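You operate a simulated robot arm through the tools that you are given. There is no shell and no other tool.

You run a simulated two-armed robot. Do the job below in one go: nothing can be reset, and whatever is moved stays where it is left.

Task
Take the teal tea towel from the chair end of the table and hang it over the handle of the top drawer.

Only the result counts: the job must be done as asked and must still hold three seconds after the hand-in. Knocking over, shifting, dropping, spilling or breaking anything else fails it. Flat cloth is picked up by pressing the open fingertips on it (5 to 10 N) and closing them slowly along it; thin cloth reads only 2 to 8 mm in the jaws.

Robot
Two 6-joint arms with two-finger parallel grippers on one trunk, on a base that moves. Base frame: it is fixed to the floor where the robot stands at the start and does not move with it; the origin is under the middle of the robot, x ahead of it, y to its left, z up; the surface under the hand at the start is at about z = 750. Readings come in mm, rad, newtons and seconds.
The left shoulder is at the start at [80, 216, 1461], the right one opposite. With the tool pointing down near the work surface each hand reaches from about 100 to 700 mm from the robot's upright axis, wherever it stands, measured 20 degrees to its own side. Payload 3.43 kg a hand.
Tool frame (each hand has its own): the origin (TCP) lies between the finger pads and is the grasp point; the fingertips stand 30 mm ahead of it; z points along the fingers, y is the line along which they close. The gripper opens to 94 mm. The fingers are 28 mm wide and 10 mm thick; the gripper's body (50 by 96 mm) begins 55 mm behind the TCP.
Orientation is that of the tool frame in the base frame, as a unit quaternion [x, y, z, w]. With the fingers straight down and closing along the base's y, the tool's x points along the base's -x, its y along +y and its z along -z.

Tools
- The arms move only by the tool servo_tool. It takes "left_plan", "right_plan" or both (then of equal length, played together; a hand with none holds still); each is a list of rows, each a list of 7 numbers: the shift along the tool's x, y, z in mm, then the turn, a rotation vector about the tool's x, y, z in rad, then the opening, from 0 (shut) to 1 (fully open). In form: [[tx, ty, tz, wx, wy, wz, hand], ...]. A call has 1 to 20 rows; each row is the pose to reach, as a shift and turn from the pose commanded when the call began, along the tool's axes at that moment. Rows are played at 5 a second. More than 50 mm and 0.15 rad between two rows, or a gripper value outside its range, and nothing of the call is played. Where a pose cannot be reached the arm comes as near as it can. A force on the tool above 40 N (or 10 N above the force at the start of the call, whichever is more), or a blocked arm, ends the call early, and 0.2 s more pass. Each finger travels about 72 mm/s and halts on what it meets, pressing with about 41 N; the grip force reading is that of the motor and also rises with nothing between the fingers. The clock runs only during rows and for 0.2 s after the last one: add rows that repeat a pose to give the fingers time. The reply holds the time, the measured pose of the TCP, the force on the tool along the base axes, the opening and the grip force, in the units named above and with some noise, with the torque about the TCP (base axes, N m) and any sound that the robot's microphone picked up.
- Cameras (640 x 400 px; columns grow to the right, rows downward): "scene" is now at [102.8, 14.2, 1610.4]; the picture's right is [0.18, -0.98, 0.00], its down [-0.80, -0.14, -0.58] and it looks along [0.57, 0.10, -0.81] (base axes); focal length 254 px, centre (320, 200). "left" rides on the left gripper at [76, -14, -103] in its tool frame; the picture's right is [0.18, 0.98, 0.00], its down [-0.75, 0.14, -0.64] and it looks along [-0.63, 0.12, 0.77] (tool axes); focal length 243 px, centre (320, 200). "right" rides on the right gripper at [76, 14, -102] in its tool frame; the picture's right is [-0.18, 0.98, 0.00], its down [-0.75, -0.14, -0.64] and it looks along [-0.63, -0.12, 0.77] (tool axes); focal length 243 px, centre (320, 200). There is no depth. A picture from a camera that has moved, and an enlarged one, comes with that camera's place and axes in the base frame and with its lens.
- capture(camera): a new picture of that camera. The clock stands still meanwhile.
- move_column(by): slides the trunk up (or, below 0, down) by that many mm; the arms and the scene camera ride with it, the base frame stays. It gives what a move gives, with no picture.
- base_move(legs): drives the robot by 1 to 6 legs, each [ahead, left, turn to the left] in mm, mm and rad, along the robot's own axes; the way and the turn of a leg run together, so that a leg with both is an arc; at most 1500 mm and 3.142 rad a leg. The arms and the cameras ride along, it lands a little off, and it stops where it bumps. It gives what a move gives.
- aim_head(pan, tilt): turns the head with the scene camera to pan (to the left, within 1.501 rad either way) and tilt (down, from -0.506 to 1.204), counted from straight ahead of the robot. It gives what a move gives.
- enlarge(camera, box): a new picture of the part [left, top, right, bottom] of that camera's present view, enlarged. The clock stands still meanwhile.
- hand_in(): hands the job in; it is judged then, once.

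Places have to be worked out from the pictures, the camera data and where the tool is seen. Open the grippers and draw the arms clear of the work before you hand the job in, unless the task says otherwise.

The tools are called after ">>>" as name(argument=value, ...) on one line, values as JSON. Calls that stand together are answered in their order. servo_tool: Moves the arms, as the interface text tells. Its arguments: {"type":"object","properties":{"left_plan":{"type":"array"},"right_plan":{"type":"array"}},"required":[]} The other tools are called the same way: move_column (by) moves the trunk up or down; base_move (legs) drives the base; aim_head (pan, tilt) turns the head that bears the scene camera; capture (camera) takes a picture; enlarge (camera, box) takes an enlarged picture of a part of a camera's view; hand_in () hands the job in.

At the start:

```text
time: 0.0
left_tool_pos: [546.1, 273.1, 930.5]
left_tcp_rot: [0.0, 1.0, 0.0, 0.0]
left_contact_force: [0.1, 0.3, -0.8]
left_wrist_torque: [0.0, 0.02, 0.04]
left_grip_width: 94.1
left_grip_force: 0.0
right_tool_pos: [431.2, -159.2, 861.3]
right_tcp_rot: [0.001, 1.0, 0.0, 0.0]
right_contact_force: [0.2, 0.9, 0.1]
right_wrist_torque: [0.0, 0.01, 0.0]
right_grip_width: 94.0
right_grip_force: 0.0
trunk travel left (down, up): [-691.0, 149.0]
robot x, y, heading: [-0.0, -1.1, 0.001]
head pan, tilt (commanded): [0.178, 0.951]
```

scene: 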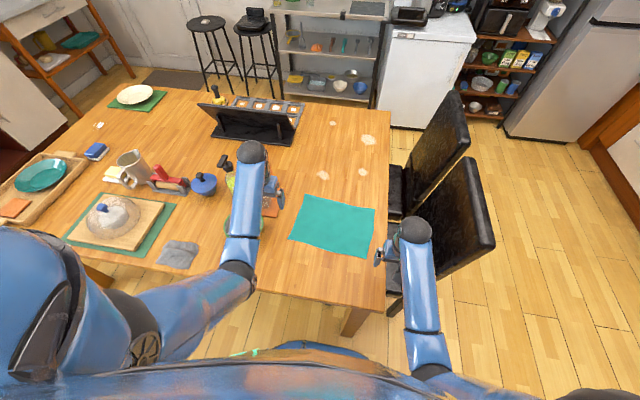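
right: 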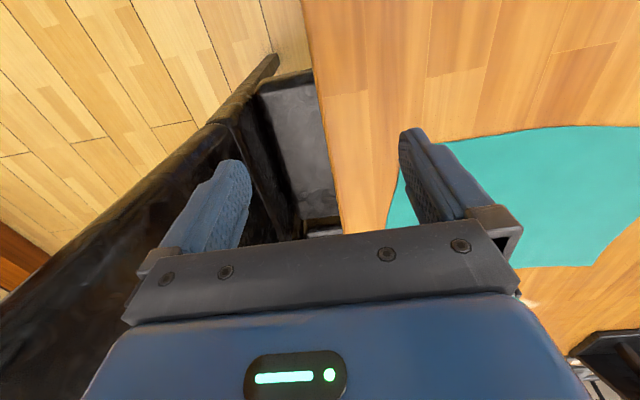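
left: 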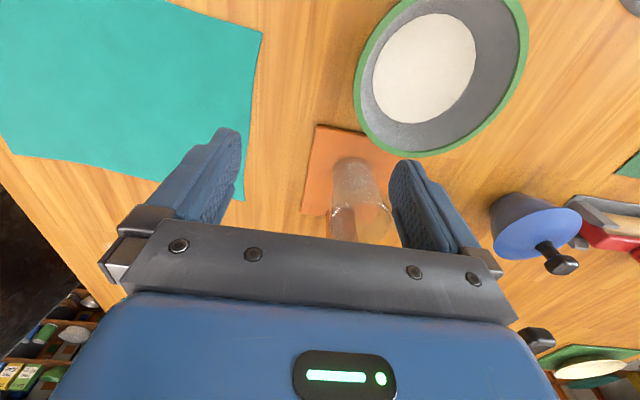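

The teal towel lies on the table just left of the right hand, near the chairs; no drawer is in view yet. I turn the head to look around for the drawers.

>>> aim_head(pan=-1.2, tilt=0.6)

>>> capture(camera="scene")

>>> aim_head(pan=1.2, tilt=0.6)

>>> capture(camera="scene")

>>> aim_head(pan=0.0, tilt=0.4)

>>> capture(camera="scene")

```text
time: 1.5
left_tool_pos: [546.6, 273.2, 931.2]
left_tcp_rot: [0.0, 1.0, 0.0, -0.001]
left_contact_force: [0.1, 0.1, -0.1]
left_wrist_torque: [0.0, 0.04, 0.01]
left_grip_width: 94.2
left_grip_force: 0.0
right_tool_pos: [431.2, -159.6, 860.5]
right_tcp_rot: [0.0, 1.0, 0.0, 0.0]
right_contact_force: [-0.8, 0.0, -0.6]
right_wrist_torque: [0.0, -0.01, 0.03]
right_grip_width: 94.2
right_grip_force: 0.0
trunk travel left (down, up): [-691.0, 149.0]
robot x, y, heading: [-0.9, -1.5, 0.002]
head pan, tilt (commanded): [-1.201, 0.6]
```

```text
taken
camera scene: at [63.3, -81.1, 1639.0], right [-0.93, -0.36, 0.0], down [-0.2, 0.53, -0.82], along [0.3, -0.77, -0.57], focal length 254 px, centre (320, 200)
```

scene: 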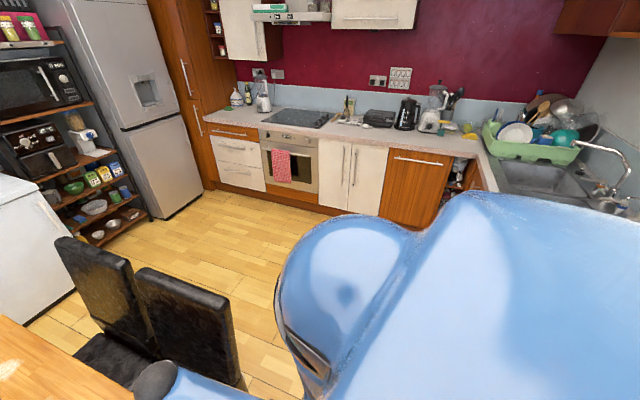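

```text
time: 3.7
left_tool_pos: [546.5, 273.8, 931.5]
left_tcp_rot: [0.0, 1.0, 0.0, 0.0]
left_contact_force: [-0.3, -1.1, 1.0]
left_wrist_torque: [-0.01, -0.02, -0.04]
left_grip_width: 93.7
left_grip_force: 0.1
right_tool_pos: [431.7, -159.4, 860.9]
right_tcp_rot: [0.001, 1.0, 0.001, 0.0]
right_contact_force: [0.4, -0.5, 0.7]
right_wrist_torque: [-0.01, 0.02, 0.0]
right_grip_width: 93.8
right_grip_force: 0.1
trunk travel left (down, up): [-691.0, 149.0]
robot x, y, heading: [3.3, 1.1, -0.002]
head pan, tilt (commanded): [1.201, 0.6]
```

```text
taken
camera scene: at [63.3, 83.7, 1639.0], right [0.93, -0.36, 0.0], down [-0.2, -0.53, -0.83], along [0.3, 0.77, -0.56], focal length 254 px, centre (320, 200)
```

scene: 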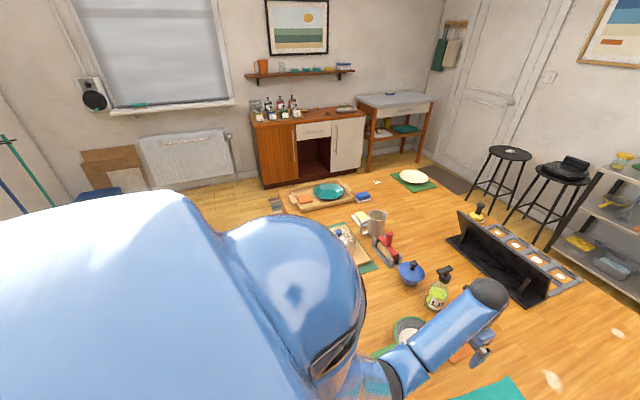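

```text
time: 5.1
left_tool_pos: [547.1, 273.5, 930.8]
left_tcp_rot: [0.0, 1.0, 0.0, 0.001]
left_contact_force: [0.5, 0.1, -0.2]
left_wrist_torque: [-0.05, -0.02, 0.0]
left_grip_width: 94.1
left_grip_force: 0.1
right_tool_pos: [431.4, -158.7, 860.0]
right_tcp_rot: [0.0, 1.0, 0.0, 0.0]
right_contact_force: [0.2, 0.3, 0.8]
right_wrist_torque: [-0.01, 0.0, -0.02]
right_grip_width: 94.1
right_grip_force: 0.2
trunk travel left (down, up): [-691.0, 149.0]
robot x, y, heading: [-1.8, 3.0, 0.003]
head pan, tilt (commanded): [0.0, 0.4]
```

```text
taken
camera scene: at [124.0, 1.4, 1657.2], right [0.0, -1.0, 0.0], down [-0.39, 0.0, -0.92], along [0.92, 0.0, -0.39], focal length 254 px, centre (320, 200)
```

scene: 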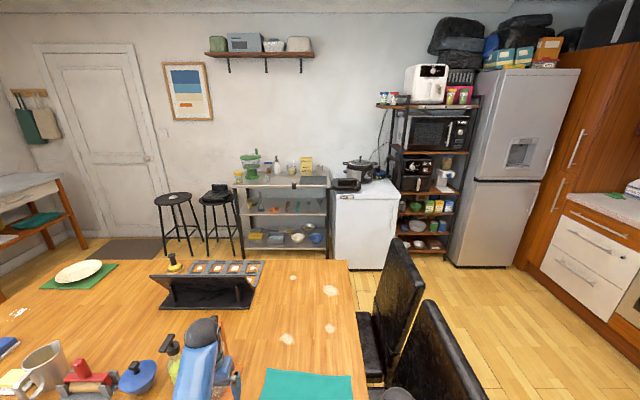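

A stack of drawers (wood front on top, two white below) stands left of the oven in the kitchen row on the right. I zoom in on it and on the other drawers to be sure.

>>> aim_head(pan=-0.9, tilt=0.4)

>>> capture(camera="scene")

>>> enlarge(camera="scene", box=[240, 120, 440, 245])

```text
time: 6.3
left_tool_pos: [545.9, 273.6, 931.2]
left_tcp_rot: [0.0, 1.0, 0.0, 0.0]
left_contact_force: [0.5, -0.6, 0.6]
left_wrist_torque: [-0.01, 0.01, -0.01]
left_grip_width: 94.1
left_grip_force: 0.0
right_tool_pos: [433.4, -159.3, 860.0]
right_tcp_rot: [0.0, 1.0, 0.0, -0.001]
right_contact_force: [0.3, -0.8, -0.4]
right_wrist_torque: [-0.01, 0.0, 0.01]
right_grip_width: 93.9
right_grip_force: 0.0
trunk travel left (down, up): [-691.0, 149.0]
robot x, y, heading: [-2.8, -1.1, 0.003]
head pan, tilt (commanded): [-0.901, 0.4]
```

```text
taken
camera scene: at [88.9, -71.2, 1657.2], right [-0.78, -0.62, 0.0], down [-0.24, 0.3, -0.92], along [0.57, -0.72, -0.39], focal length 254 px, centre (320, 200)
```

scene: 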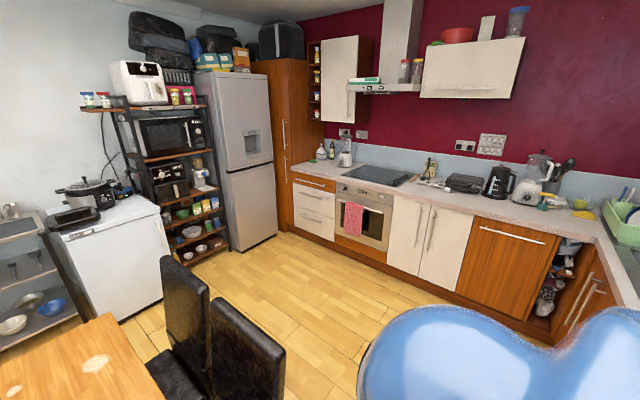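

```text
3.20 times, centred on (340, 182) of scene
camera zoom: at [88.9, -71.2, 1657.2], right [-0.78, -0.62, 0.0], down [-0.24, 0.3, -0.92], along [0.57, -0.72, -0.39], focal length 813 px, centre (256, 256)
```

zoom: 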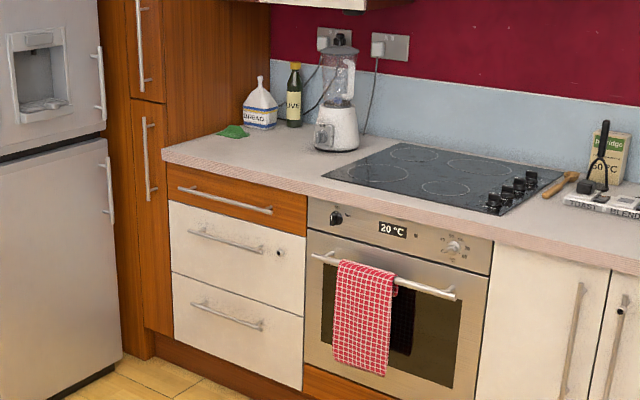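

The top drawer is the wood-fronted one left of the oven, with a long bar handle. I zoom in further on the handle to judge its posts and gap, and look at what is behind and right of the robot for driving.

>>> enlarge(camera="scene", box=[285, 165, 345, 203])

>>> aim_head(pan=-1.5, tilt=0.5)

>>> capture(camera="scene")

>>> aim_head(pan=-0.4, tilt=0.9)

>>> capture(camera="scene")

```text
10.53 times, centred on (315, 184) of scene
camera zoom: at [88.9, -71.2, 1657.2], right [-0.78, -0.62, 0.0], down [-0.24, 0.3, -0.92], along [0.57, -0.72, -0.39], focal length 2673 px, centre (373, 368)
```

zoom: 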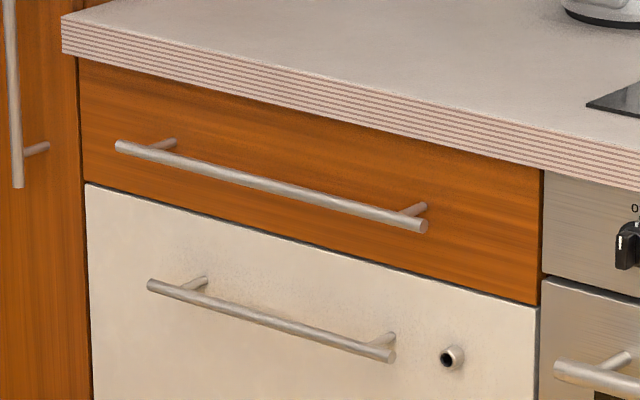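

```text
time: 7.3
left_tool_pos: [546.8, 273.3, 931.2]
left_tcp_rot: [0.0, 1.0, -0.001, 0.0]
left_contact_force: [0.5, -0.6, -0.5]
left_wrist_torque: [0.01, 0.02, 0.03]
left_grip_width: 94.2
left_grip_force: 0.1
right_tool_pos: [430.8, -159.5, 860.9]
right_tcp_rot: [-0.001, 1.0, 0.001, 0.0]
right_contact_force: [-0.2, -1.2, -0.1]
right_wrist_torque: [-0.02, 0.01, 0.01]
right_grip_width: 94.1
right_grip_force: 0.0
trunk travel left (down, up): [-691.0, 149.0]
robot x, y, heading: [-0.1, -1.8, -0.005]
head pan, tilt (commanded): [-1.499, 0.499]
```

```text
taken
camera scene: at [37.9, -89.4, 1648.1], right [-1.0, -0.07, 0.0], down [-0.03, 0.48, -0.88], along [0.06, -0.88, -0.48], focal length 254 px, centre (320, 200)
```

scene: 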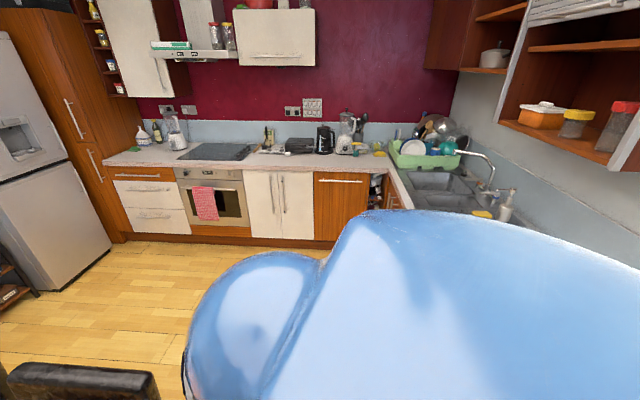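

```text
time: 8.7
left_tool_pos: [546.9, 272.8, 930.7]
left_tcp_rot: [0.0, 1.0, 0.0, 0.0]
left_contact_force: [0.3, -1.2, -0.3]
left_wrist_torque: [0.03, 0.04, -0.03]
left_grip_width: 94.2
left_grip_force: 0.1
right_tool_pos: [432.4, -160.2, 860.9]
right_tcp_rot: [-0.001, 1.0, 0.001, 0.0]
right_contact_force: [-0.2, -0.2, -0.1]
right_wrist_torque: [0.0, 0.0, 0.0]
right_grip_width: 94.0
right_grip_force: 0.1
trunk travel left (down, up): [-691.0, 149.0]
robot x, y, heading: [-2.7, -1.0, -0.007]
head pan, tilt (commanded): [-0.4, 0.901]
```

```text
taken
camera scene: at [100.8, -28.1, 1614.3], right [-0.39, -0.92, 0.0], down [-0.72, 0.31, -0.62], along [0.57, -0.24, -0.78], focal length 254 px, centre (320, 200)
```

scene: 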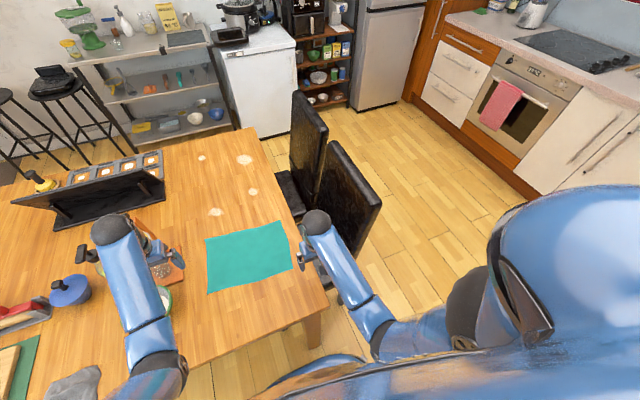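

The handle is a long T-bar (about 400 mm long, posts about 320 mm apart, about 40 mm off the front, around x 1560–1960, y −2000, z 780). The plan is to pick the towel by its near edge with both hands and hang it as a curtain; first I look closely at the towel to fix its corners.

>>> aim_head(pan=0.05, tilt=1.0)

>>> capture(camera="scene")

>>> enlarge(camera="scene", box=[200, 140, 400, 265])

```text
time: 9.6
left_tool_pos: [545.9, 272.8, 930.7]
left_tcp_rot: [0.001, 1.0, 0.0, 0.0]
left_contact_force: [0.0, 0.5, 0.2]
left_wrist_torque: [-0.01, -0.01, 0.0]
left_grip_width: 94.0
left_grip_force: 0.1
right_tool_pos: [431.4, -159.7, 860.2]
right_tcp_rot: [0.0, 1.0, 0.0, 0.0]
right_contact_force: [-0.2, -0.4, -0.1]
right_wrist_torque: [0.0, 0.0, 0.02]
right_grip_width: 94.1
right_grip_force: 0.0
trunk travel left (down, up): [-691.0, 149.0]
robot x, y, heading: [1.9, -0.0, 0.0]
head pan, tilt (commanded): [0.051, 1.0]
```

```text
taken
camera scene: at [100.9, 4.8, 1607.0], right [0.05, -1.0, 0.0], down [-0.84, -0.04, -0.54], along [0.54, 0.03, -0.84], focal length 254 px, centre (320, 200)
```

scene: 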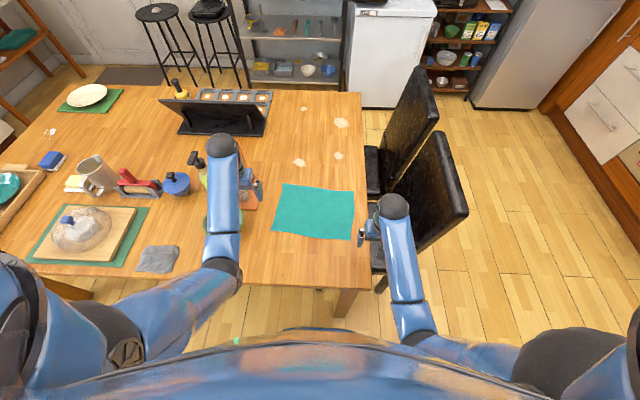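

```text
3.20 times, centred on (300, 202) of scene
camera zoom: at [100.9, 4.8, 1607.0], right [0.05, -1.0, 0.0], down [-0.84, -0.04, -0.54], along [0.54, 0.03, -0.84], focal length 813 px, centre (384, 192)
```

zoom: 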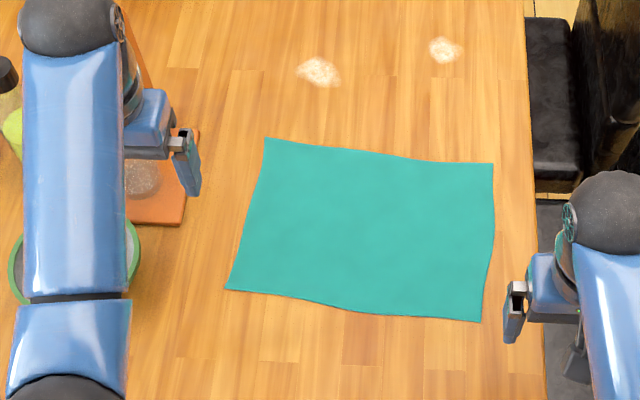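

The towel is about 300 × 220 mm with corners near (726,194), (702,−106), (482,−85), (507,210). I'll hold its right (chair-side) short edge with both hands so that it hangs 220 wide; first raise both hands and strafe the base 120 mm right for clearance between the arms.

>>> servo_tool(left_plan=[[0, 0, -30, 0, 0, 0, 1], [0, 0, -60, 0, 0, 0, 1], [0, 0, -60, 0, 0, 0, 1]], right_plan=[[0, 0, -35, 0, 0, 0, 1], [0, 0, -70, 0, 0, 0, 1], [0, 0, -90, 0, 0, 0, 1]])

>>> base_move(legs=[[0, -120, 0]])

>>> capture(camera="scene")

```text
time: 10.3
left_tool_pos: [570.6, 275.4, 946.0]
left_tcp_rot: [0.0, 1.0, 0.0, 0.002]
left_contact_force: [-0.2, 0.6, -0.4]
left_wrist_torque: [0.03, 0.02, 0.03]
left_grip_width: 93.9
left_grip_force: 0.0
left hand out of reach, approached as far as the arm can: row 1, 2, 3
right_tool_pos: [432.0, -159.5, 895.4]
right_tcp_rot: [0.0, 1.0, -0.001, 0.0]
right_contact_force: [-0.3, -0.6, 0.2]
right_wrist_torque: [-0.01, -0.01, 0.01]
right_grip_width: 93.9
right_grip_force: 0.0
right hand out of reach, approached as far as the arm can: row 2, 3
trunk travel left (down, up): [-691.0, 149.0]
robot x, y, heading: [1.4, -0.4, 0.003]
head pan, tilt (commanded): [0.051, 1.0]
```

```text
time: 11.6
left_tool_pos: [570.5, 159.9, 946.0]
left_tcp_rot: [0.0, 1.0, -0.002, 0.0]
left_contact_force: [-0.4, -0.3, -0.4]
left_wrist_torque: [-0.02, -0.01, 0.06]
left_grip_width: 94.2
left_grip_force: 0.0
right_tool_pos: [432.6, -278.5, 895.0]
right_tcp_rot: [0.0, 1.0, -0.001, 0.0]
right_contact_force: [-0.7, -0.1, 0.0]
right_wrist_torque: [-0.02, 0.01, 0.02]
right_grip_width: 94.1
right_grip_force: 0.2
trunk travel left (down, up): [-691.0, 149.0]
robot x, y, heading: [-0.1, -119.7, 0.002]
head pan, tilt (commanded): [0.051, 1.0]
```

```text
taken
camera scene: at [100.9, -111.1, 1607.0], right [0.05, -1.0, 0.0], down [-0.84, -0.04, -0.54], along [0.54, 0.03, -0.84], focal length 254 px, centre (320, 200)
```

scene: 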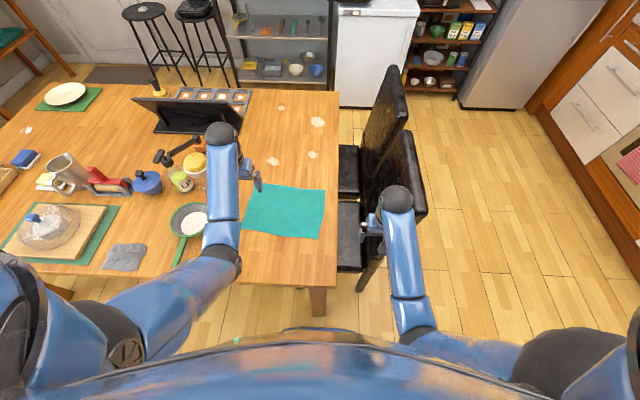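

Tool-down height is limited by the arms (about 895–945), so I'll use the trunk for lifting later. I bring the right hand over the far grip point and the left toward the near one, first testing the command reference with a small down step.

>>> servo_tool(left_plan=[[0, 0, 10, 0, 0, 0, 1], [0, 0, 10, 0, 0, 0, 1]], right_plan=[[0, 0, 10, 0, 0, 0, 1], [0, 0, 10, 0, 0, 0, 1]])

```text
time: 12.2
left_tool_pos: [571.8, 158.9, 936.1]
left_tcp_rot: [-0.001, 1.0, -0.001, 0.0]
left_contact_force: [-0.3, 0.1, 0.2]
left_wrist_torque: [0.03, 0.01, 0.03]
left_grip_width: 94.0
left_grip_force: 0.0
right_tool_pos: [431.7, -277.0, 884.9]
right_tcp_rot: [0.0, 1.0, -0.001, 0.0]
right_contact_force: [-0.1, -0.6, -0.4]
right_wrist_torque: [-0.02, 0.01, -0.01]
right_grip_width: 94.3
right_grip_force: 0.1
trunk travel left (down, up): [-691.0, 149.0]
robot x, y, heading: [1.6, -118.3, 0.001]
head pan, tilt (commanded): [0.051, 1.0]
```

The reference follows the reached pose. Now I move the right hand above the far grip point (672,−67) and the left part of the way toward (512,−52).

>>> servo_tool(left_plan=[[7, -20, 6, 0, 0, 0, 1], [14, -40, 12, 0, 0, 0, 1], [21, -60, 18, 0, 0, 0, 0.9], [28, -80, 24, 0, 0, 0, 0.8], [35, -100, 30, 0, 0, 0, 0.7], [42, -110, 36, 0, 0, 0, 0.6], [50, -115, 42, 0, 0, 0, 0.5], [60, -120, 46, 0, 0, 0, 0.43], [60, -120, 46, 0, 0, 0, 0.43]], right_plan=[[-30, 26, 0, 0, 0, 0, 1], [-60, 52, 0, 0, 0, 0, 1], [-90, 79, 0, 0, 0, 0, 0.9], [-120, 105, 0, 0, 0, 0, 0.8], [-150, 131, 0, 0, 0, 0, 0.7], [-180, 158, 0, 0, 0, 0, 0.6], [-210, 184, 0, 0, 0, 0, 0.5], [-240, 210, 0, 0, 0, 0, 0.43], [-240, 210, 0, 0, 0, 0, 0.43]])

>>> capture(camera="scene")

>>> capture(camera="right")

```text
time: 14.2
left_tool_pos: [510.0, 36.3, 890.2]
left_tcp_rot: [0.0, 1.0, 0.001, 0.0]
left_contact_force: [-0.1, 1.2, -0.4]
left_wrist_torque: [0.01, 0.03, 0.03]
left_grip_width: 40.5
left_grip_force: 0.0
right_tool_pos: [655.9, -75.4, 893.1]
right_tcp_rot: [0.0, 1.0, 0.002, 0.001]
right_contact_force: [0.8, -0.1, -0.2]
right_wrist_torque: [-0.01, -0.01, -0.01]
right_grip_width: 40.5
right_grip_force: 0.1
right hand out of reach, approached as far as the arm can: row 8, 9
trunk travel left (down, up): [-691.0, 149.0]
robot x, y, heading: [1.4, -117.9, 0.002]
head pan, tilt (commanded): [0.051, 1.0]
```

```text
taken
camera scene: at [100.1, -115.7, 1607.1], right [0.05, -1.0, 0.0], down [-0.84, -0.04, -0.54], along [0.54, 0.03, -0.84], focal length 254 px, centre (320, 200)
```

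scene: 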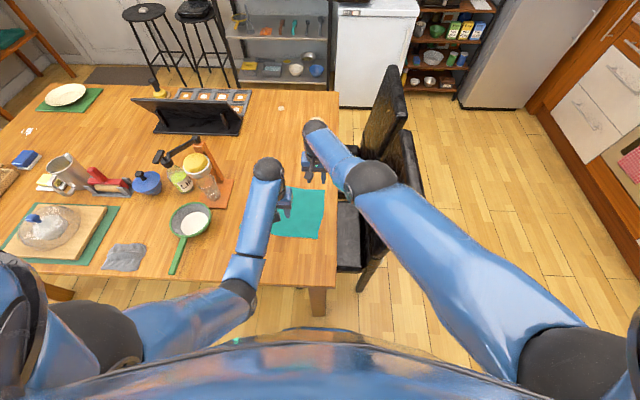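

```text
taken
camera right: at [580.8, -61.6, 994.4], right [0.18, 0.98, 0.0], down [0.75, -0.14, 0.64], along [0.63, -0.12, -0.77], focal length 243 px, centre (320, 200)
```

right: 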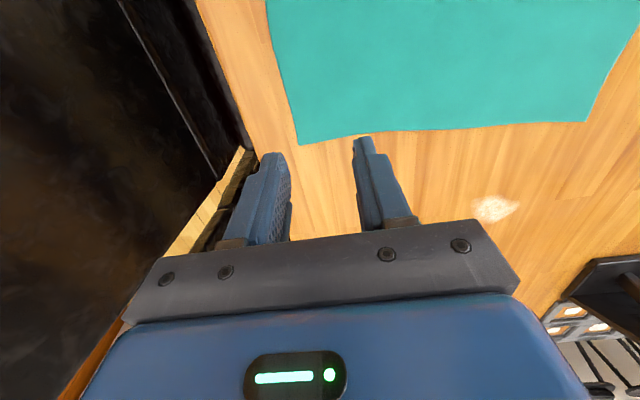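

The right arm is almost fully stretched and the arms crowd each other there, so I change the plan: hold the near long edge with both hands, jaws yawed 90° so the cameras face outward. I retract the right hand and yaw both wrists now.

>>> servo_tool(left_plan=[[0, 0, 0, 0, 0, 0.14, 0.43], [0, 0, 0, 0, 0, 0.28, 0.43], [0, 0, 0, 0, 0, 0.42, 0.43], [0, 0, 0, 0, 0, 0.56, 0.43], [0, 0, 0, 0, 0, 0.7, 0.43], [0, 0, 0, 0, 0, 0.84, 0.43], [0, 0, 0, 0, 0, 0.98, 0.43], [0, 0, 0, 0, 0, 1.12, 0.43], [0, 0, 0, 0, 0, 1.26, 0.43], [0, 0, 0, 0, 0, 1.4, 0.43], [0, 0, 0, 0, 0, 1.5, 0.43], [0, 0, 0, 0, 0, 1.571, 0.43]], right_plan=[[17, -15, 0, 0, 0, 0, 0.43], [34, -30, 0, 0, 0, -0.14, 0.43], [52, -46, 5, 0, 0, -0.28, 0.43], [70, -62, 8, 0, 0, -0.42, 0.43], [88, -78, 10, 0, 0, -0.56, 0.43], [106, -95, 12, 0, 0, -0.7, 0.43], [124, -112, 13, 0, 0, -0.84, 0.43], [142, -130, 13, 0, 0, -0.98, 0.43], [160, -148, 13, 0, 0, -1.12, 0.43], [178, -164, 13, 0, 0, -1.26, 0.43], [195, -175, 13, 0, 0, -1.41, 0.43], [206, -185, 13, 0, 0, -1.55, 0.43]])

>>> capture(camera="scene")

```text
time: 16.8
left_tool_pos: [510.8, 37.9, 890.1]
left_tcp_rot: [0.708, 0.707, 0.001, 0.001]
left_contact_force: [0.1, 0.0, -0.1]
left_wrist_torque: [-0.04, -0.01, -0.01]
left_grip_width: 40.3
left_grip_force: 0.0
right_tool_pos: [449.8, -259.9, 878.9]
right_tcp_rot: [-0.702, 0.713, 0.0, 0.0]
right_contact_force: [-0.5, -0.3, -0.7]
right_wrist_torque: [0.0, 0.01, -0.02]
right_grip_width: 40.5
right_grip_force: 0.1
trunk travel left (down, up): [-691.0, 149.0]
robot x, y, heading: [-2.0, -119.2, -0.003]
head pan, tilt (commanded): [0.051, 1.0]
```

```text
taken
camera scene: at [100.4, -114.9, 1607.0], right [0.05, -1.0, 0.0], down [-0.84, -0.04, -0.54], along [0.54, 0.03, -0.84], focal length 254 px, centre (320, 200)
```

scene: 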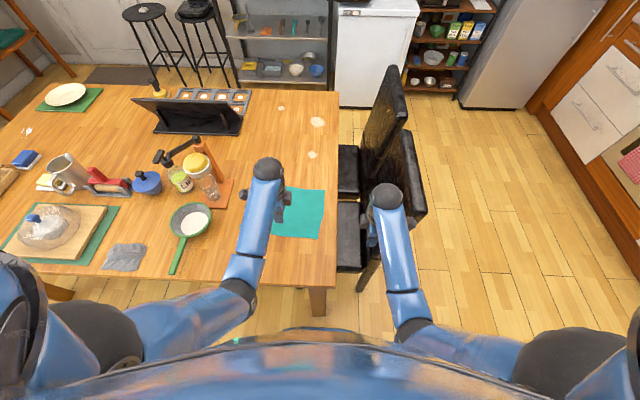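

Both wrists are yawed and clear. I now strafe left 226 mm and turn right 0.085 rad so the robot squares up with the towel's near edge.

>>> base_move(legs=[[0, 226, -0.083]])

>>> capture(camera="scene")

>>> capture(camera="right")

>>> capture(camera="left")

```text
time: 18.5
left_tool_pos: [531.8, 220.8, 890.3]
left_tcp_rot: [0.735, 0.678, 0.001, 0.0]
left_contact_force: [0.1, -1.5, -0.3]
left_wrist_torque: [0.01, 0.02, -0.02]
left_grip_width: 40.4
left_grip_force: 0.1
right_tool_pos: [446.7, -72.8, 877.6]
right_tcp_rot: [-0.67, 0.742, 0.001, 0.001]
right_contact_force: [0.3, -0.2, 0.8]
right_wrist_torque: [-0.02, 0.01, 0.01]
right_grip_width: 40.2
right_grip_force: 0.0
trunk travel left (down, up): [-691.0, 149.0]
robot x, y, heading: [7.2, 108.2, -0.082]
head pan, tilt (commanded): [0.051, 1.0]
```

```text
taken
camera scene: at [109.9, 101.1, 1607.0], right [-0.03, -1.0, 0.0], down [-0.84, 0.03, -0.54], along [0.54, -0.02, -0.84], focal length 254 px, centre (320, 200)
```

scene: 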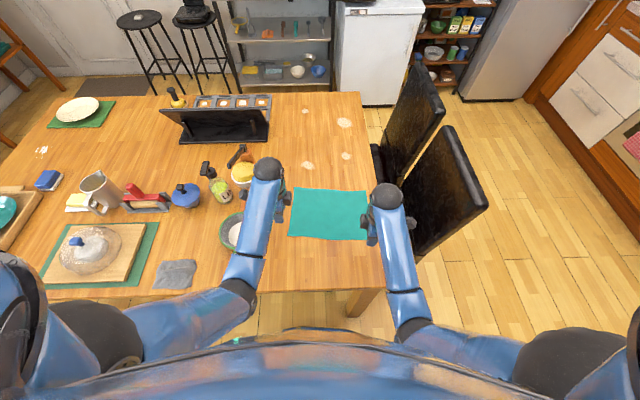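

```text
taken
camera right: at [424.7, -147.1, 979.9], right [-0.96, 0.28, 0.0], down [0.22, 0.73, 0.64], along [0.18, 0.62, -0.77], focal length 243 px, centre (320, 200)
```

right: 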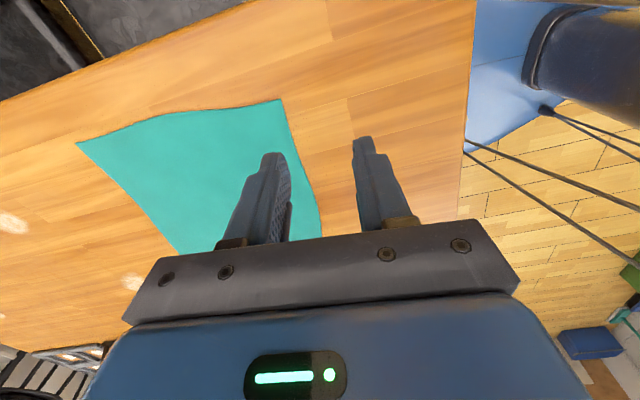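

```text
taken
camera left: at [522.8, 296.0, 992.9], right [0.99, 0.1, 0.0], down [0.08, -0.76, 0.64], along [0.07, -0.64, -0.77], focal length 243 px, centre (320, 200)
```

left: 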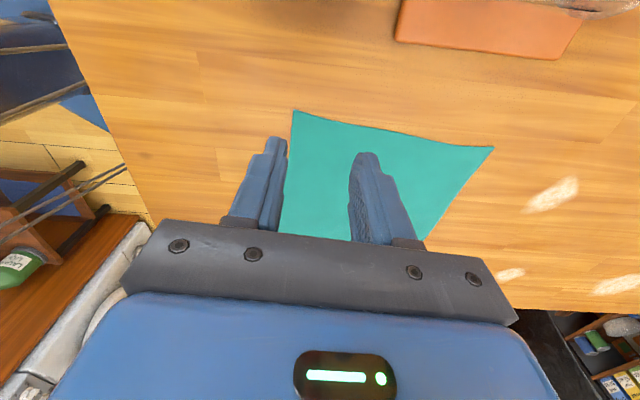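

The wrist views confirm the corners at about (506,208) and (478,−86). I move both hands over grip points ~30 mm in from the corners and ~35 mm in from the near edge, stopping with the fingertips about 20 mm above the table.

>>> servo_tool(left_plan=[[-10, 3, 10, 0, 0, 0, 0.4], [-20, 5, 30, 0, 0, 0, 0.37], [-30, 8, 50, 0, 0, 0, 0.362], [-42, 10.6, 70, 0, 0, 0, 0.362], [-42.1, 10.6, 90, 0, 0, 0, 0.362], [-42.1, 10.6, 90, 0, 0, 0, 0.362]], right_plan=[[-6, -17, 5, 0, 0, 0, 0.4], [-12, -35, 20, 0, 0, 0, 0.37], [-19, -52, 40, 0, 0, 0, 0.362], [-25, -69, 60, 0, 0, 0, 0.362], [-25, -69.1, 77.6, 0, 0, 0, 0.362], [-25, -69.1, 77.6, 0, 0, 0, 0.362]])

>>> capture(camera="right")

>>> capture(camera="left")

>>> enlarge(camera="scene", box=[240, 150, 440, 275])

```text
time: 19.9
left_tool_pos: [538.3, 179.1, 799.1]
left_tcp_rot: [0.736, 0.678, 0.001, 0.0]
left_contact_force: [0.1, 0.4, 0.5]
left_wrist_torque: [-0.03, -0.03, -0.01]
left_grip_width: 33.9
left_grip_force: 0.0
right_tool_pos: [517.2, -52.1, 801.3]
right_tcp_rot: [-0.67, 0.743, 0.001, 0.0]
right_contact_force: [0.5, -0.9, -0.1]
right_wrist_torque: [-0.04, 0.0, -0.03]
right_grip_width: 34.3
right_grip_force: 0.1
trunk travel left (down, up): [-691.0, 149.0]
robot x, y, heading: [8.2, 107.1, -0.08]
head pan, tilt (commanded): [0.051, 1.0]
```

```text
taken
camera right: at [496.1, -127.0, 902.8], right [-0.96, 0.28, 0.0], down [0.22, 0.74, 0.64], along [0.18, 0.62, -0.77], focal length 243 px, centre (320, 200)
```

right: 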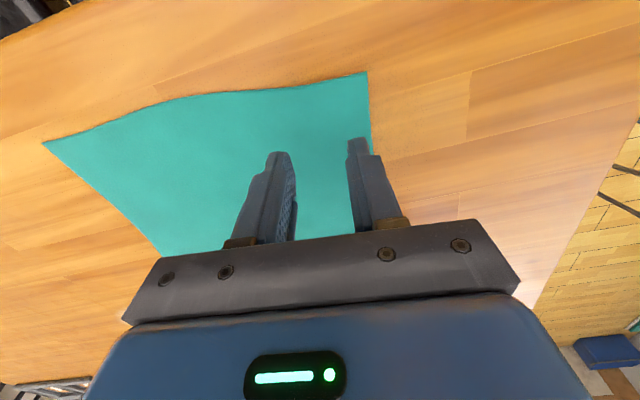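

```text
taken
camera left: at [530.0, 255.4, 902.5], right [0.99, 0.1, 0.0], down [0.08, -0.76, 0.64], along [0.07, -0.64, -0.77], focal length 243 px, centre (320, 200)
```

left: 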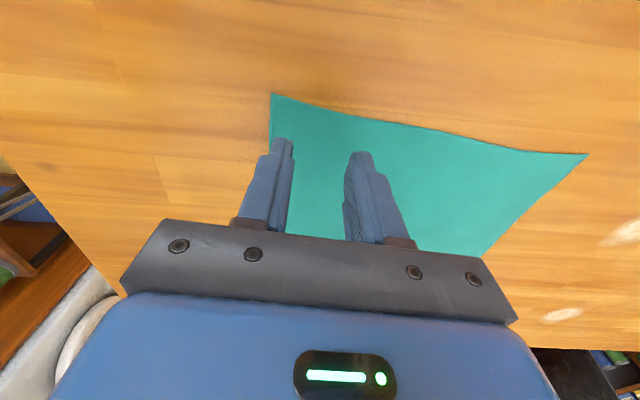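

```text
3.20 times, centred on (340, 212) of scene
camera zoom: at [109.7, 104.9, 1607.1], right [-0.03, -1.0, 0.0], down [-0.84, 0.03, -0.54], along [0.54, -0.02, -0.84], focal length 813 px, centre (256, 160)
```

zoom: 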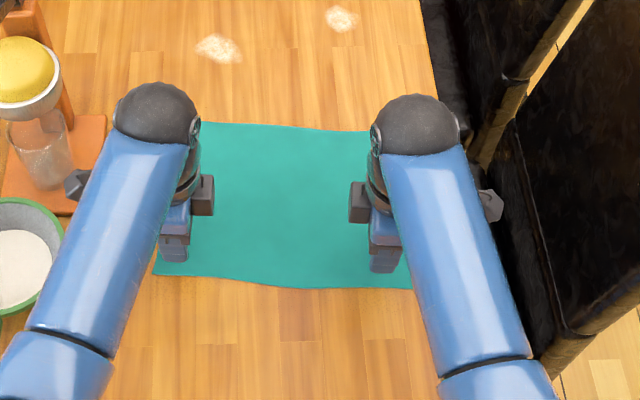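

Both jaws straddle cloth with both fingertips about 6 mm inside the edge. I lower to just above the table surface and then feel for contact.

>>> servo_tool(left_plan=[[0, 0, 8, 0, 0, 0, 0.362], [0, 0, 15, 0, 0, 0, 0.362], [0, 0, 17, 0, 0, 0, 0.362], [0, 0, 17, 0, 0, 0, 0.362]], right_plan=[[0, 0, 8, 0, 0, 0, 0.362], [0, 0, 16, 0, 0, 0, 0.362], [0, 0, 19, 0, 0, 0, 0.362], [0, 0, 19, 0, 0, 0, 0.362]])

```text
time: 20.9
left_tool_pos: [539.7, 179.7, 782.6]
left_tcp_rot: [0.736, 0.677, 0.0, 0.001]
left_contact_force: [0.8, -0.1, -0.6]
left_wrist_torque: [-0.02, 0.0, 0.02]
left_grip_width: 34.1
left_grip_force: 0.2
right_tool_pos: [516.8, -52.6, 782.8]
right_tcp_rot: [-0.67, 0.742, 0.0, 0.0]
right_contact_force: [0.3, 0.0, 0.4]
right_wrist_torque: [0.06, 0.01, 0.0]
right_grip_width: 34.0
right_grip_force: 0.0
trunk travel left (down, up): [-691.0, 149.0]
robot x, y, heading: [8.4, 107.5, -0.084]
head pan, tilt (commanded): [0.051, 1.0]
```

No contact yet at 782.6. I lower both by another 2–3 mm in small steps.

>>> servo_tool(left_plan=[[0, 0, 1, 0, 0, 0, 0.362], [0, 0, 2, 0, 0, 0, 0.362], [0, 0, 2.5, 0, 0, 0, 0.362], [0, 0, 2.5, 0, 0, 0, 0.362]], right_plan=[[0, 0, 1, 0, 0, 0, 0.362], [0, 0, 2, 0, 0, 0, 0.362], [0, 0, 2.5, 0, 0, 0, 0.362], [0, 0, 2.5, 0, 0, 0, 0.362]])

```text
time: 21.9
left_tool_pos: [538.4, 180.4, 781.1]
left_tcp_rot: [0.736, 0.677, 0.002, 0.002]
left_contact_force: [2.1, 0.0, 5.5]
left_wrist_torque: [0.03, 0.06, 0.0]
left_grip_width: 33.3
left_grip_force: 0.0
right_tool_pos: [516.9, -52.8, 782.3]
right_tcp_rot: [-0.67, 0.743, -0.001, 0.001]
right_contact_force: [0.3, -0.2, 14.6]
right_wrist_torque: [0.01, 0.35, 0.04]
right_grip_width: 34.0
right_grip_force: 0.0
trunk travel left (down, up): [-691.0, 149.0]
robot x, y, heading: [12.3, 106.7, -0.084]
head pan, tilt (commanded): [0.051, 1.0]
```

Left presses 5.5 N, right 14.6 N. I ease the right hand up by about 1 mm and read again before closing.

>>> servo_tool(left_plan=[[0, 0, 0.2, 0, 0, 0, 0.362], [0, 0, 0.2, 0, 0, 0, 0.362]], right_plan=[[0, 0, -0.8, 0, 0, 0, 0.362], [0, 0, -0.8, 0, 0, 0, 0.362]])

```text
time: 22.5
left_tool_pos: [538.0, 179.1, 781.8]
left_tcp_rot: [0.735, 0.678, 0.001, 0.001]
left_contact_force: [1.2, 0.7, 12.0]
left_wrist_torque: [0.06, 0.18, -0.02]
left_grip_width: 33.4
left_grip_force: 0.1
right_tool_pos: [515.9, -52.6, 781.7]
right_tcp_rot: [-0.67, 0.743, 0.0, 0.0]
right_contact_force: [2.3, 0.2, 9.8]
right_wrist_torque: [-0.01, 0.18, 0.02]
right_grip_width: 33.1
right_grip_force: 0.0
trunk travel left (down, up): [-691.0, 149.0]
robot x, y, heading: [9.1, 106.2, -0.086]
head pan, tilt (commanded): [0.051, 1.0]
```

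Left reads 12 N, right 9.8 N; I ease both slightly and then close slowly along the cloth.

>>> servo_tool(left_plan=[[0, 0, -0.4, 0, 0, 0, 0.362], [0, 0, -0.4, 0, 0, 0, 0.34], [0, 0, -0.4, 0, 0, 0, 0.315], [0, 0, -0.4, 0, 0, 0, 0.29], [0, 0, -0.4, 0, 0, 0, 0.265], [0, 0, -0.4, 0, 0, 0, 0.24]], right_plan=[[0, 0, -0.2, 0, 0, 0, 0.362], [0, 0, -0.2, 0, 0, 0, 0.34], [0, 0, -0.2, 0, 0, 0, 0.315], [0, 0, -0.2, 0, 0, 0, 0.29], [0, 0, -0.2, 0, 0, 0, 0.265], [0, 0, -0.2, 0, 0, 0, 0.24]])

>>> capture(camera="right")

>>> capture(camera="left")

```text
time: 23.9
left_tool_pos: [538.0, 178.2, 780.8]
left_tcp_rot: [0.735, 0.678, 0.001, 0.001]
left_contact_force: [-0.5, -0.3, 13.0]
left_wrist_torque: [0.03, 0.18, -0.03]
left_grip_width: 23.4
left_grip_force: 0.2
right_tool_pos: [516.6, -52.4, 781.5]
right_tcp_rot: [-0.67, 0.742, -0.001, 0.001]
right_contact_force: [0.8, -0.5, 3.0]
right_wrist_torque: [0.02, 0.03, 0.04]
right_grip_width: 22.1
right_grip_force: 0.1
trunk travel left (down, up): [-691.0, 149.0]
robot x, y, heading: [6.1, 105.8, -0.079]
head pan, tilt (commanded): [0.051, 1.0]
```

```text
taken
camera right: at [494.9, -127.3, 883.1], right [-0.96, 0.28, 0.0], down [0.22, 0.73, 0.64], along [0.18, 0.62, -0.77], focal length 243 px, centre (320, 200)
```

right: 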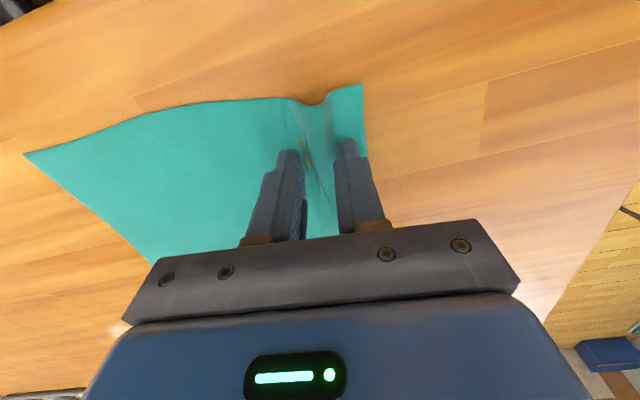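

```text
taken
camera left: at [529.0, 254.8, 884.2], right [0.99, 0.1, 0.0], down [0.08, -0.76, 0.64], along [0.07, -0.64, -0.77], focal length 243 px, centre (320, 200)
```

left: 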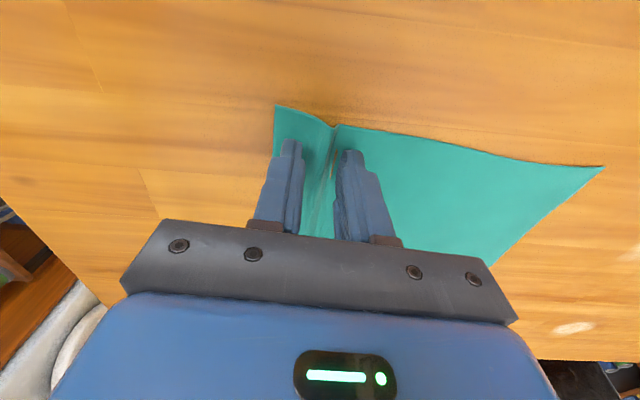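

A ridge of cloth is rising between both pairs of fingers. I continue closing slowly, easing the left up a bit and the right down a bit to keep about 5–10 N.

>>> servo_tool(left_plan=[[0, 0, -0.3, 0, 0, 0, 0.24], [0, 0, -0.3, 0, 0, 0, 0.215], [0, 0, -0.3, 0, 0, 0, 0.19], [0, 0, -0.3, 0, 0, 0, 0.165], [0, 0, -0.3, 0, 0, 0, 0.14], [0, 0, -0.3, 0, 0, 0, 0.115]], right_plan=[[0, 0, 0.5, 0, 0, 0, 0.24], [0, 0, 0.5, 0, 0, 0, 0.215], [0, 0, 0.5, 0, 0, 0, 0.19], [0, 0, 0.5, 0, 0, 0, 0.165], [0, 0, 0.5, 0, 0, 0, 0.14], [0, 0, 0.5, 0, 0, 0, 0.115]])

>>> capture(camera="right")

>>> capture(camera="left")

```text
time: 25.3
left_tool_pos: [538.0, 178.9, 780.3]
left_tcp_rot: [0.735, 0.678, 0.001, 0.001]
left_contact_force: [-1.0, -1.2, 12.6]
left_wrist_torque: [0.04, 0.06, 0.06]
left_grip_width: 11.0
left_grip_force: 0.0
right_tool_pos: [516.0, -51.6, 781.4]
right_tcp_rot: [-0.67, 0.743, 0.0, 0.0]
right_contact_force: [0.1, -0.4, 6.2]
right_wrist_torque: [-0.01, 0.08, -0.01]
right_grip_width: 10.6
right_grip_force: 0.1
trunk travel left (down, up): [-691.0, 149.0]
robot x, y, heading: [11.3, 106.6, -0.091]
head pan, tilt (commanded): [0.051, 1.0]
```

```text
taken
camera right: at [495.1, -127.1, 883.0], right [-0.96, 0.28, 0.0], down [0.22, 0.73, 0.64], along [0.18, 0.62, -0.77], focal length 243 px, centre (320, 200)
```

right: 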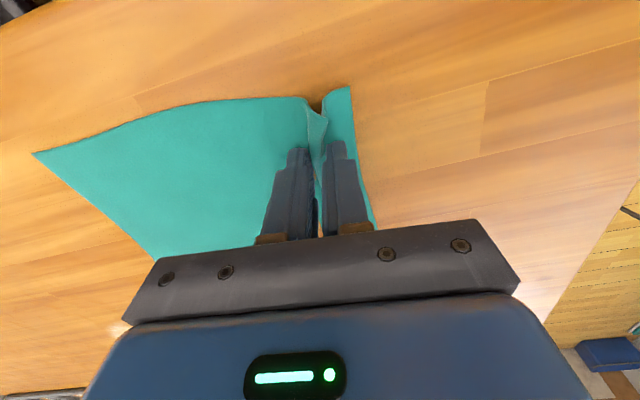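

```text
taken
camera left: at [529.0, 254.8, 884.2], right [0.99, 0.1, 0.0], down [0.08, -0.76, 0.64], along [0.07, -0.64, -0.77], focal length 243 px, centre (320, 200)
```

left: 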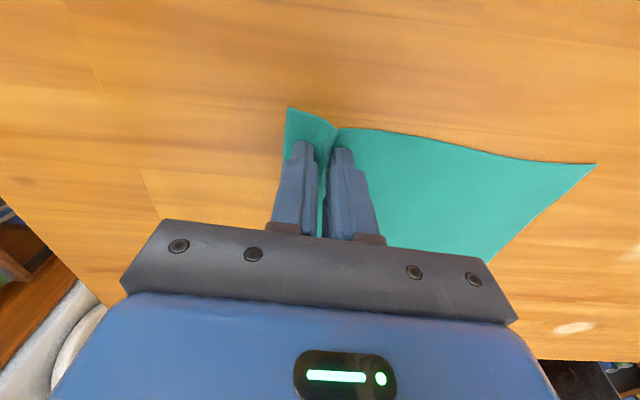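

The ridges are gathered nicely in both hands. I close fully and hold for the grip to settle.

>>> servo_tool(left_plan=[[0, 0, -0.2, 0, 0, 0, 0.09], [0, 0, -0.2, 0, 0, 0, 0.065], [0, 0, -0.2, 0, 0, 0, 0.04], [0, 0, -0.2, 0, 0, 0, 0.015], [0, 0, -0.2, 0, 0, 0, 0], [0, 0, -0.2, 0, 0, 0, 0], [0, 0, -0.2, 0, 0, 0, 0]], right_plan=[[0, 0, 0, 0, 0, 0, 0.09], [0, 0, 0, 0, 0, 0, 0.065], [0, 0, 0, 0, 0, 0, 0.04], [0, 0, 0, 0, 0, 0, 0.015], [0, 0, 0, 0, 0, 0, 0], [0, 0, 0, 0, 0, 0, 0], [0, 0, 0, 0, 0, 0, 0]])

```text
time: 26.9
left_tool_pos: [537.7, 179.0, 781.9]
left_tcp_rot: [0.736, 0.678, 0.001, 0.0]
left_contact_force: [-1.9, -2.7, 4.2]
left_wrist_torque: [-0.06, 0.1, -0.01]
left_grip_width: 2.1
left_grip_force: 37.2
right_tool_pos: [516.7, -52.3, 781.2]
right_tcp_rot: [-0.67, 0.742, -0.001, 0.001]
right_contact_force: [-1.8, 1.4, 8.7]
right_wrist_torque: [0.05, 0.13, 0.0]
right_grip_width: 2.0
right_grip_force: 36.7
trunk travel left (down, up): [-691.0, 149.0]
robot x, y, heading: [5.6, 109.2, -0.084]
head pan, tilt (commanded): [0.051, 1.0]
```

Both jaws read about 2 mm under full grip force, so cloth is held. I lift both hands 40 mm slowly and check.

>>> servo_tool(left_plan=[[0, 0, -10, 0, 0, 0, 0], [0, 0, -20, 0, 0, 0, 0], [0, 0, -30, 0, 0, 0, 0], [0, 0, -40, 0, 0, 0, 0], [0, 0, -40, 0, 0, 0, 0]], right_plan=[[0, 0, -10, 0, 0, 0, 0], [0, 0, -20, 0, 0, 0, 0], [0, 0, -30, 0, 0, 0, 0], [0, 0, -40, 0, 0, 0, 0], [0, 0, -40, 0, 0, 0, 0]])

>>> capture(camera="scene")

>>> capture(camera="right")

>>> capture(camera="left")

```text
time: 28.1
left_tool_pos: [538.6, 179.7, 821.2]
left_tcp_rot: [0.736, 0.677, 0.0, 0.0]
left_contact_force: [0.4, -1.1, -0.7]
left_wrist_torque: [-0.01, 0.01, 0.0]
left_grip_width: 2.0
left_grip_force: 36.9
right_tool_pos: [516.3, -53.1, 820.6]
right_tcp_rot: [-0.67, 0.742, 0.0, 0.0]
right_contact_force: [-0.4, 0.2, 0.3]
right_wrist_torque: [0.03, -0.02, 0.01]
right_grip_width: 2.2
right_grip_force: 37.0
trunk travel left (down, up): [-691.0, 149.0]
robot x, y, heading: [9.9, 108.6, -0.078]
head pan, tilt (commanded): [0.051, 1.0]
```

```text
taken
camera scene: at [110.0, 104.4, 1607.0], right [-0.03, -1.0, 0.0], down [-0.84, 0.03, -0.54], along [0.54, -0.02, -0.84], focal length 254 px, centre (320, 200)
```

scene: 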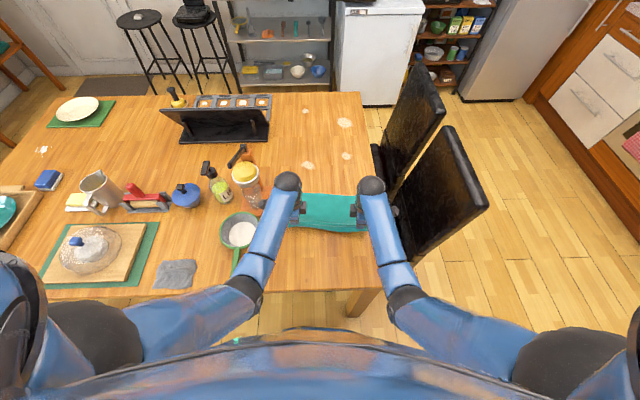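

```text
taken
camera right: at [495.8, -127.5, 922.0], right [-0.96, 0.28, 0.0], down [0.22, 0.73, 0.64], along [0.18, 0.62, -0.77], focal length 243 px, centre (320, 200)
```

right: 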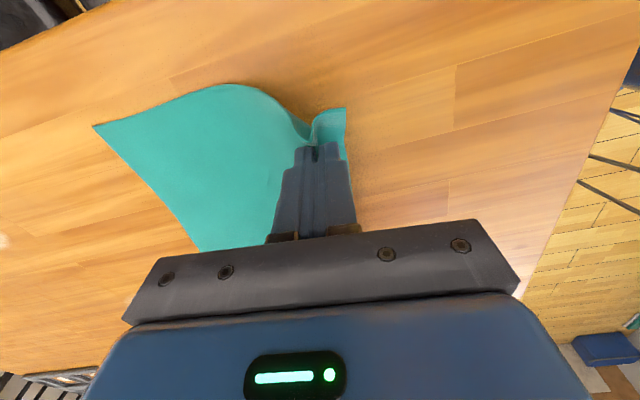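

```text
taken
camera left: at [530.0, 255.4, 923.8], right [0.99, 0.1, 0.0], down [0.08, -0.76, 0.64], along [0.07, -0.64, -0.77], focal length 243 px, centre (320, 200)
```

left: 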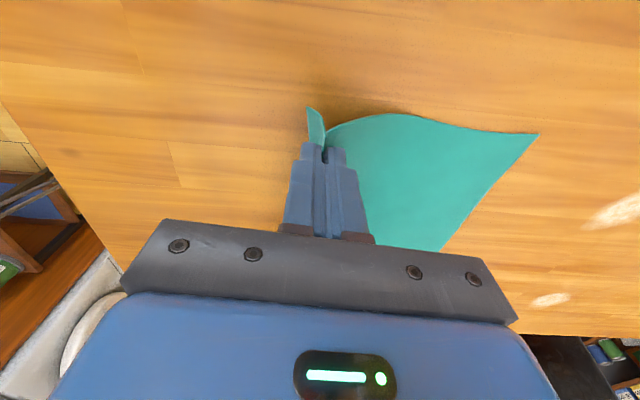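

Both corners are held and the towel follows. I lift further, first with the arms and then with the trunk, so the towel hangs clear of the table.

>>> servo_tool(left_plan=[[0, 0, -12, 0, 0, 0, 0], [0, 0, -24, 0, 0, 0, 0], [0, 0, -36, 0, 0, 0, 0], [0, 0, -48, 0, 0, 0, 0], [0, 0, -60, 0, 0, 0, 0], [0, 0, -70, 0, 0, 0, 0], [0, 0, -70, 0, 0, 0, 0]], right_plan=[[0, 0, -12, 0, 0, 0, 0], [0, 0, -24, 0, 0, 0, 0], [0, 0, -36, 0, 0, 0, 0], [0, 0, -48, 0, 0, 0, 0], [0, 0, -60, 0, 0, 0, 0], [0, 0, -70, 0, 0, 0, 0], [0, 0, -70, 0, 0, 0, 0]])

>>> move_column(by=145)

>>> capture(camera="scene")

>>> capture(camera="right")

>>> capture(camera="left")

```text
time: 29.7
left_tool_pos: [538.8, 179.2, 890.8]
left_tcp_rot: [0.735, 0.678, 0.0, 0.0]
left_contact_force: [-0.4, -1.0, -0.3]
left_wrist_torque: [-0.04, -0.02, -0.02]
left_grip_width: 2.5
left_grip_force: 36.6
right_tool_pos: [517.4, -52.0, 890.6]
right_tcp_rot: [-0.669, 0.743, 0.0, 0.001]
right_contact_force: [-0.1, 0.9, -0.4]
right_wrist_torque: [0.0, 0.01, -0.01]
right_grip_width: 1.8
right_grip_force: 37.1
trunk travel left (down, up): [-691.0, 149.0]
robot x, y, heading: [12.4, 108.2, -0.078]
head pan, tilt (commanded): [0.051, 1.0]
```

```text
time: 31.4
left_tool_pos: [538.8, 178.1, 1036.1]
left_tcp_rot: [0.735, 0.678, 0.0, 0.0]
left_contact_force: [0.0, -1.2, -0.9]
left_wrist_torque: [-0.02, 0.02, -0.01]
left_grip_width: 2.3
left_grip_force: 37.1
right_tool_pos: [518.7, -52.6, 1035.7]
right_tcp_rot: [-0.67, 0.743, -0.001, 0.001]
right_contact_force: [-0.5, 2.0, 0.2]
right_wrist_torque: [0.04, -0.02, -0.01]
right_grip_width: 2.1
right_grip_force: 36.6
trunk travel left (down, up): [-836.0, 4.0]
robot x, y, heading: [8.8, 106.1, -0.083]
head pan, tilt (commanded): [0.051, 1.0]
```

```text
taken
camera scene: at [110.4, 104.3, 1751.9], right [-0.03, -1.0, 0.0], down [-0.84, 0.03, -0.54], along [0.54, -0.02, -0.84], focal length 254 px, centre (320, 200)
```

scene: 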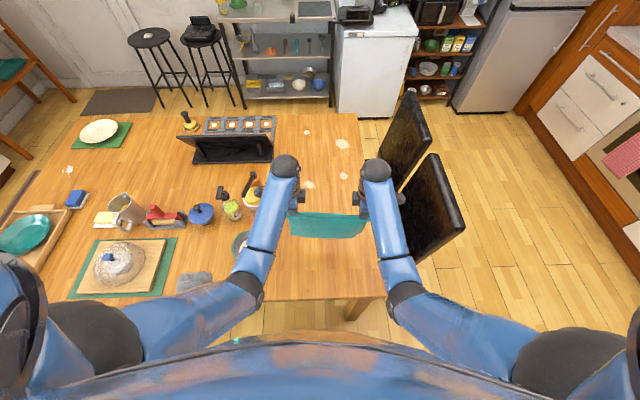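

```text
taken
camera right: at [496.4, -127.6, 1136.5], right [-0.96, 0.28, 0.0], down [0.22, 0.73, 0.64], along [0.18, 0.62, -0.77], focal length 243 px, centre (320, 200)
```

right: 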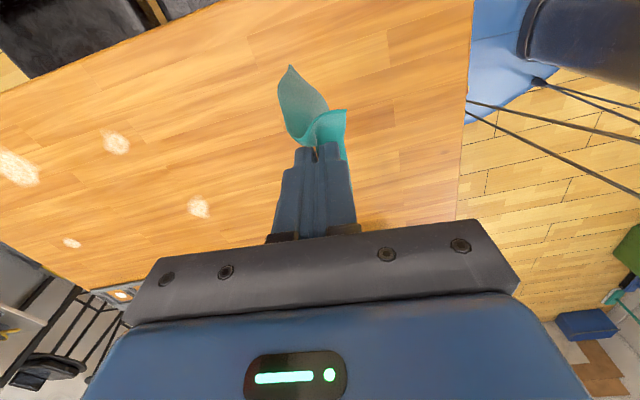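

```text
taken
camera left: at [529.8, 255.1, 1138.3], right [0.99, 0.1, 0.0], down [0.08, -0.76, 0.64], along [0.07, -0.64, -0.77], focal length 243 px, centre (320, 200)
```

left: 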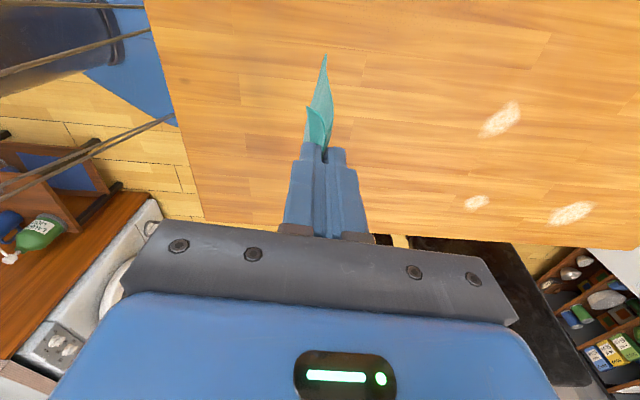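

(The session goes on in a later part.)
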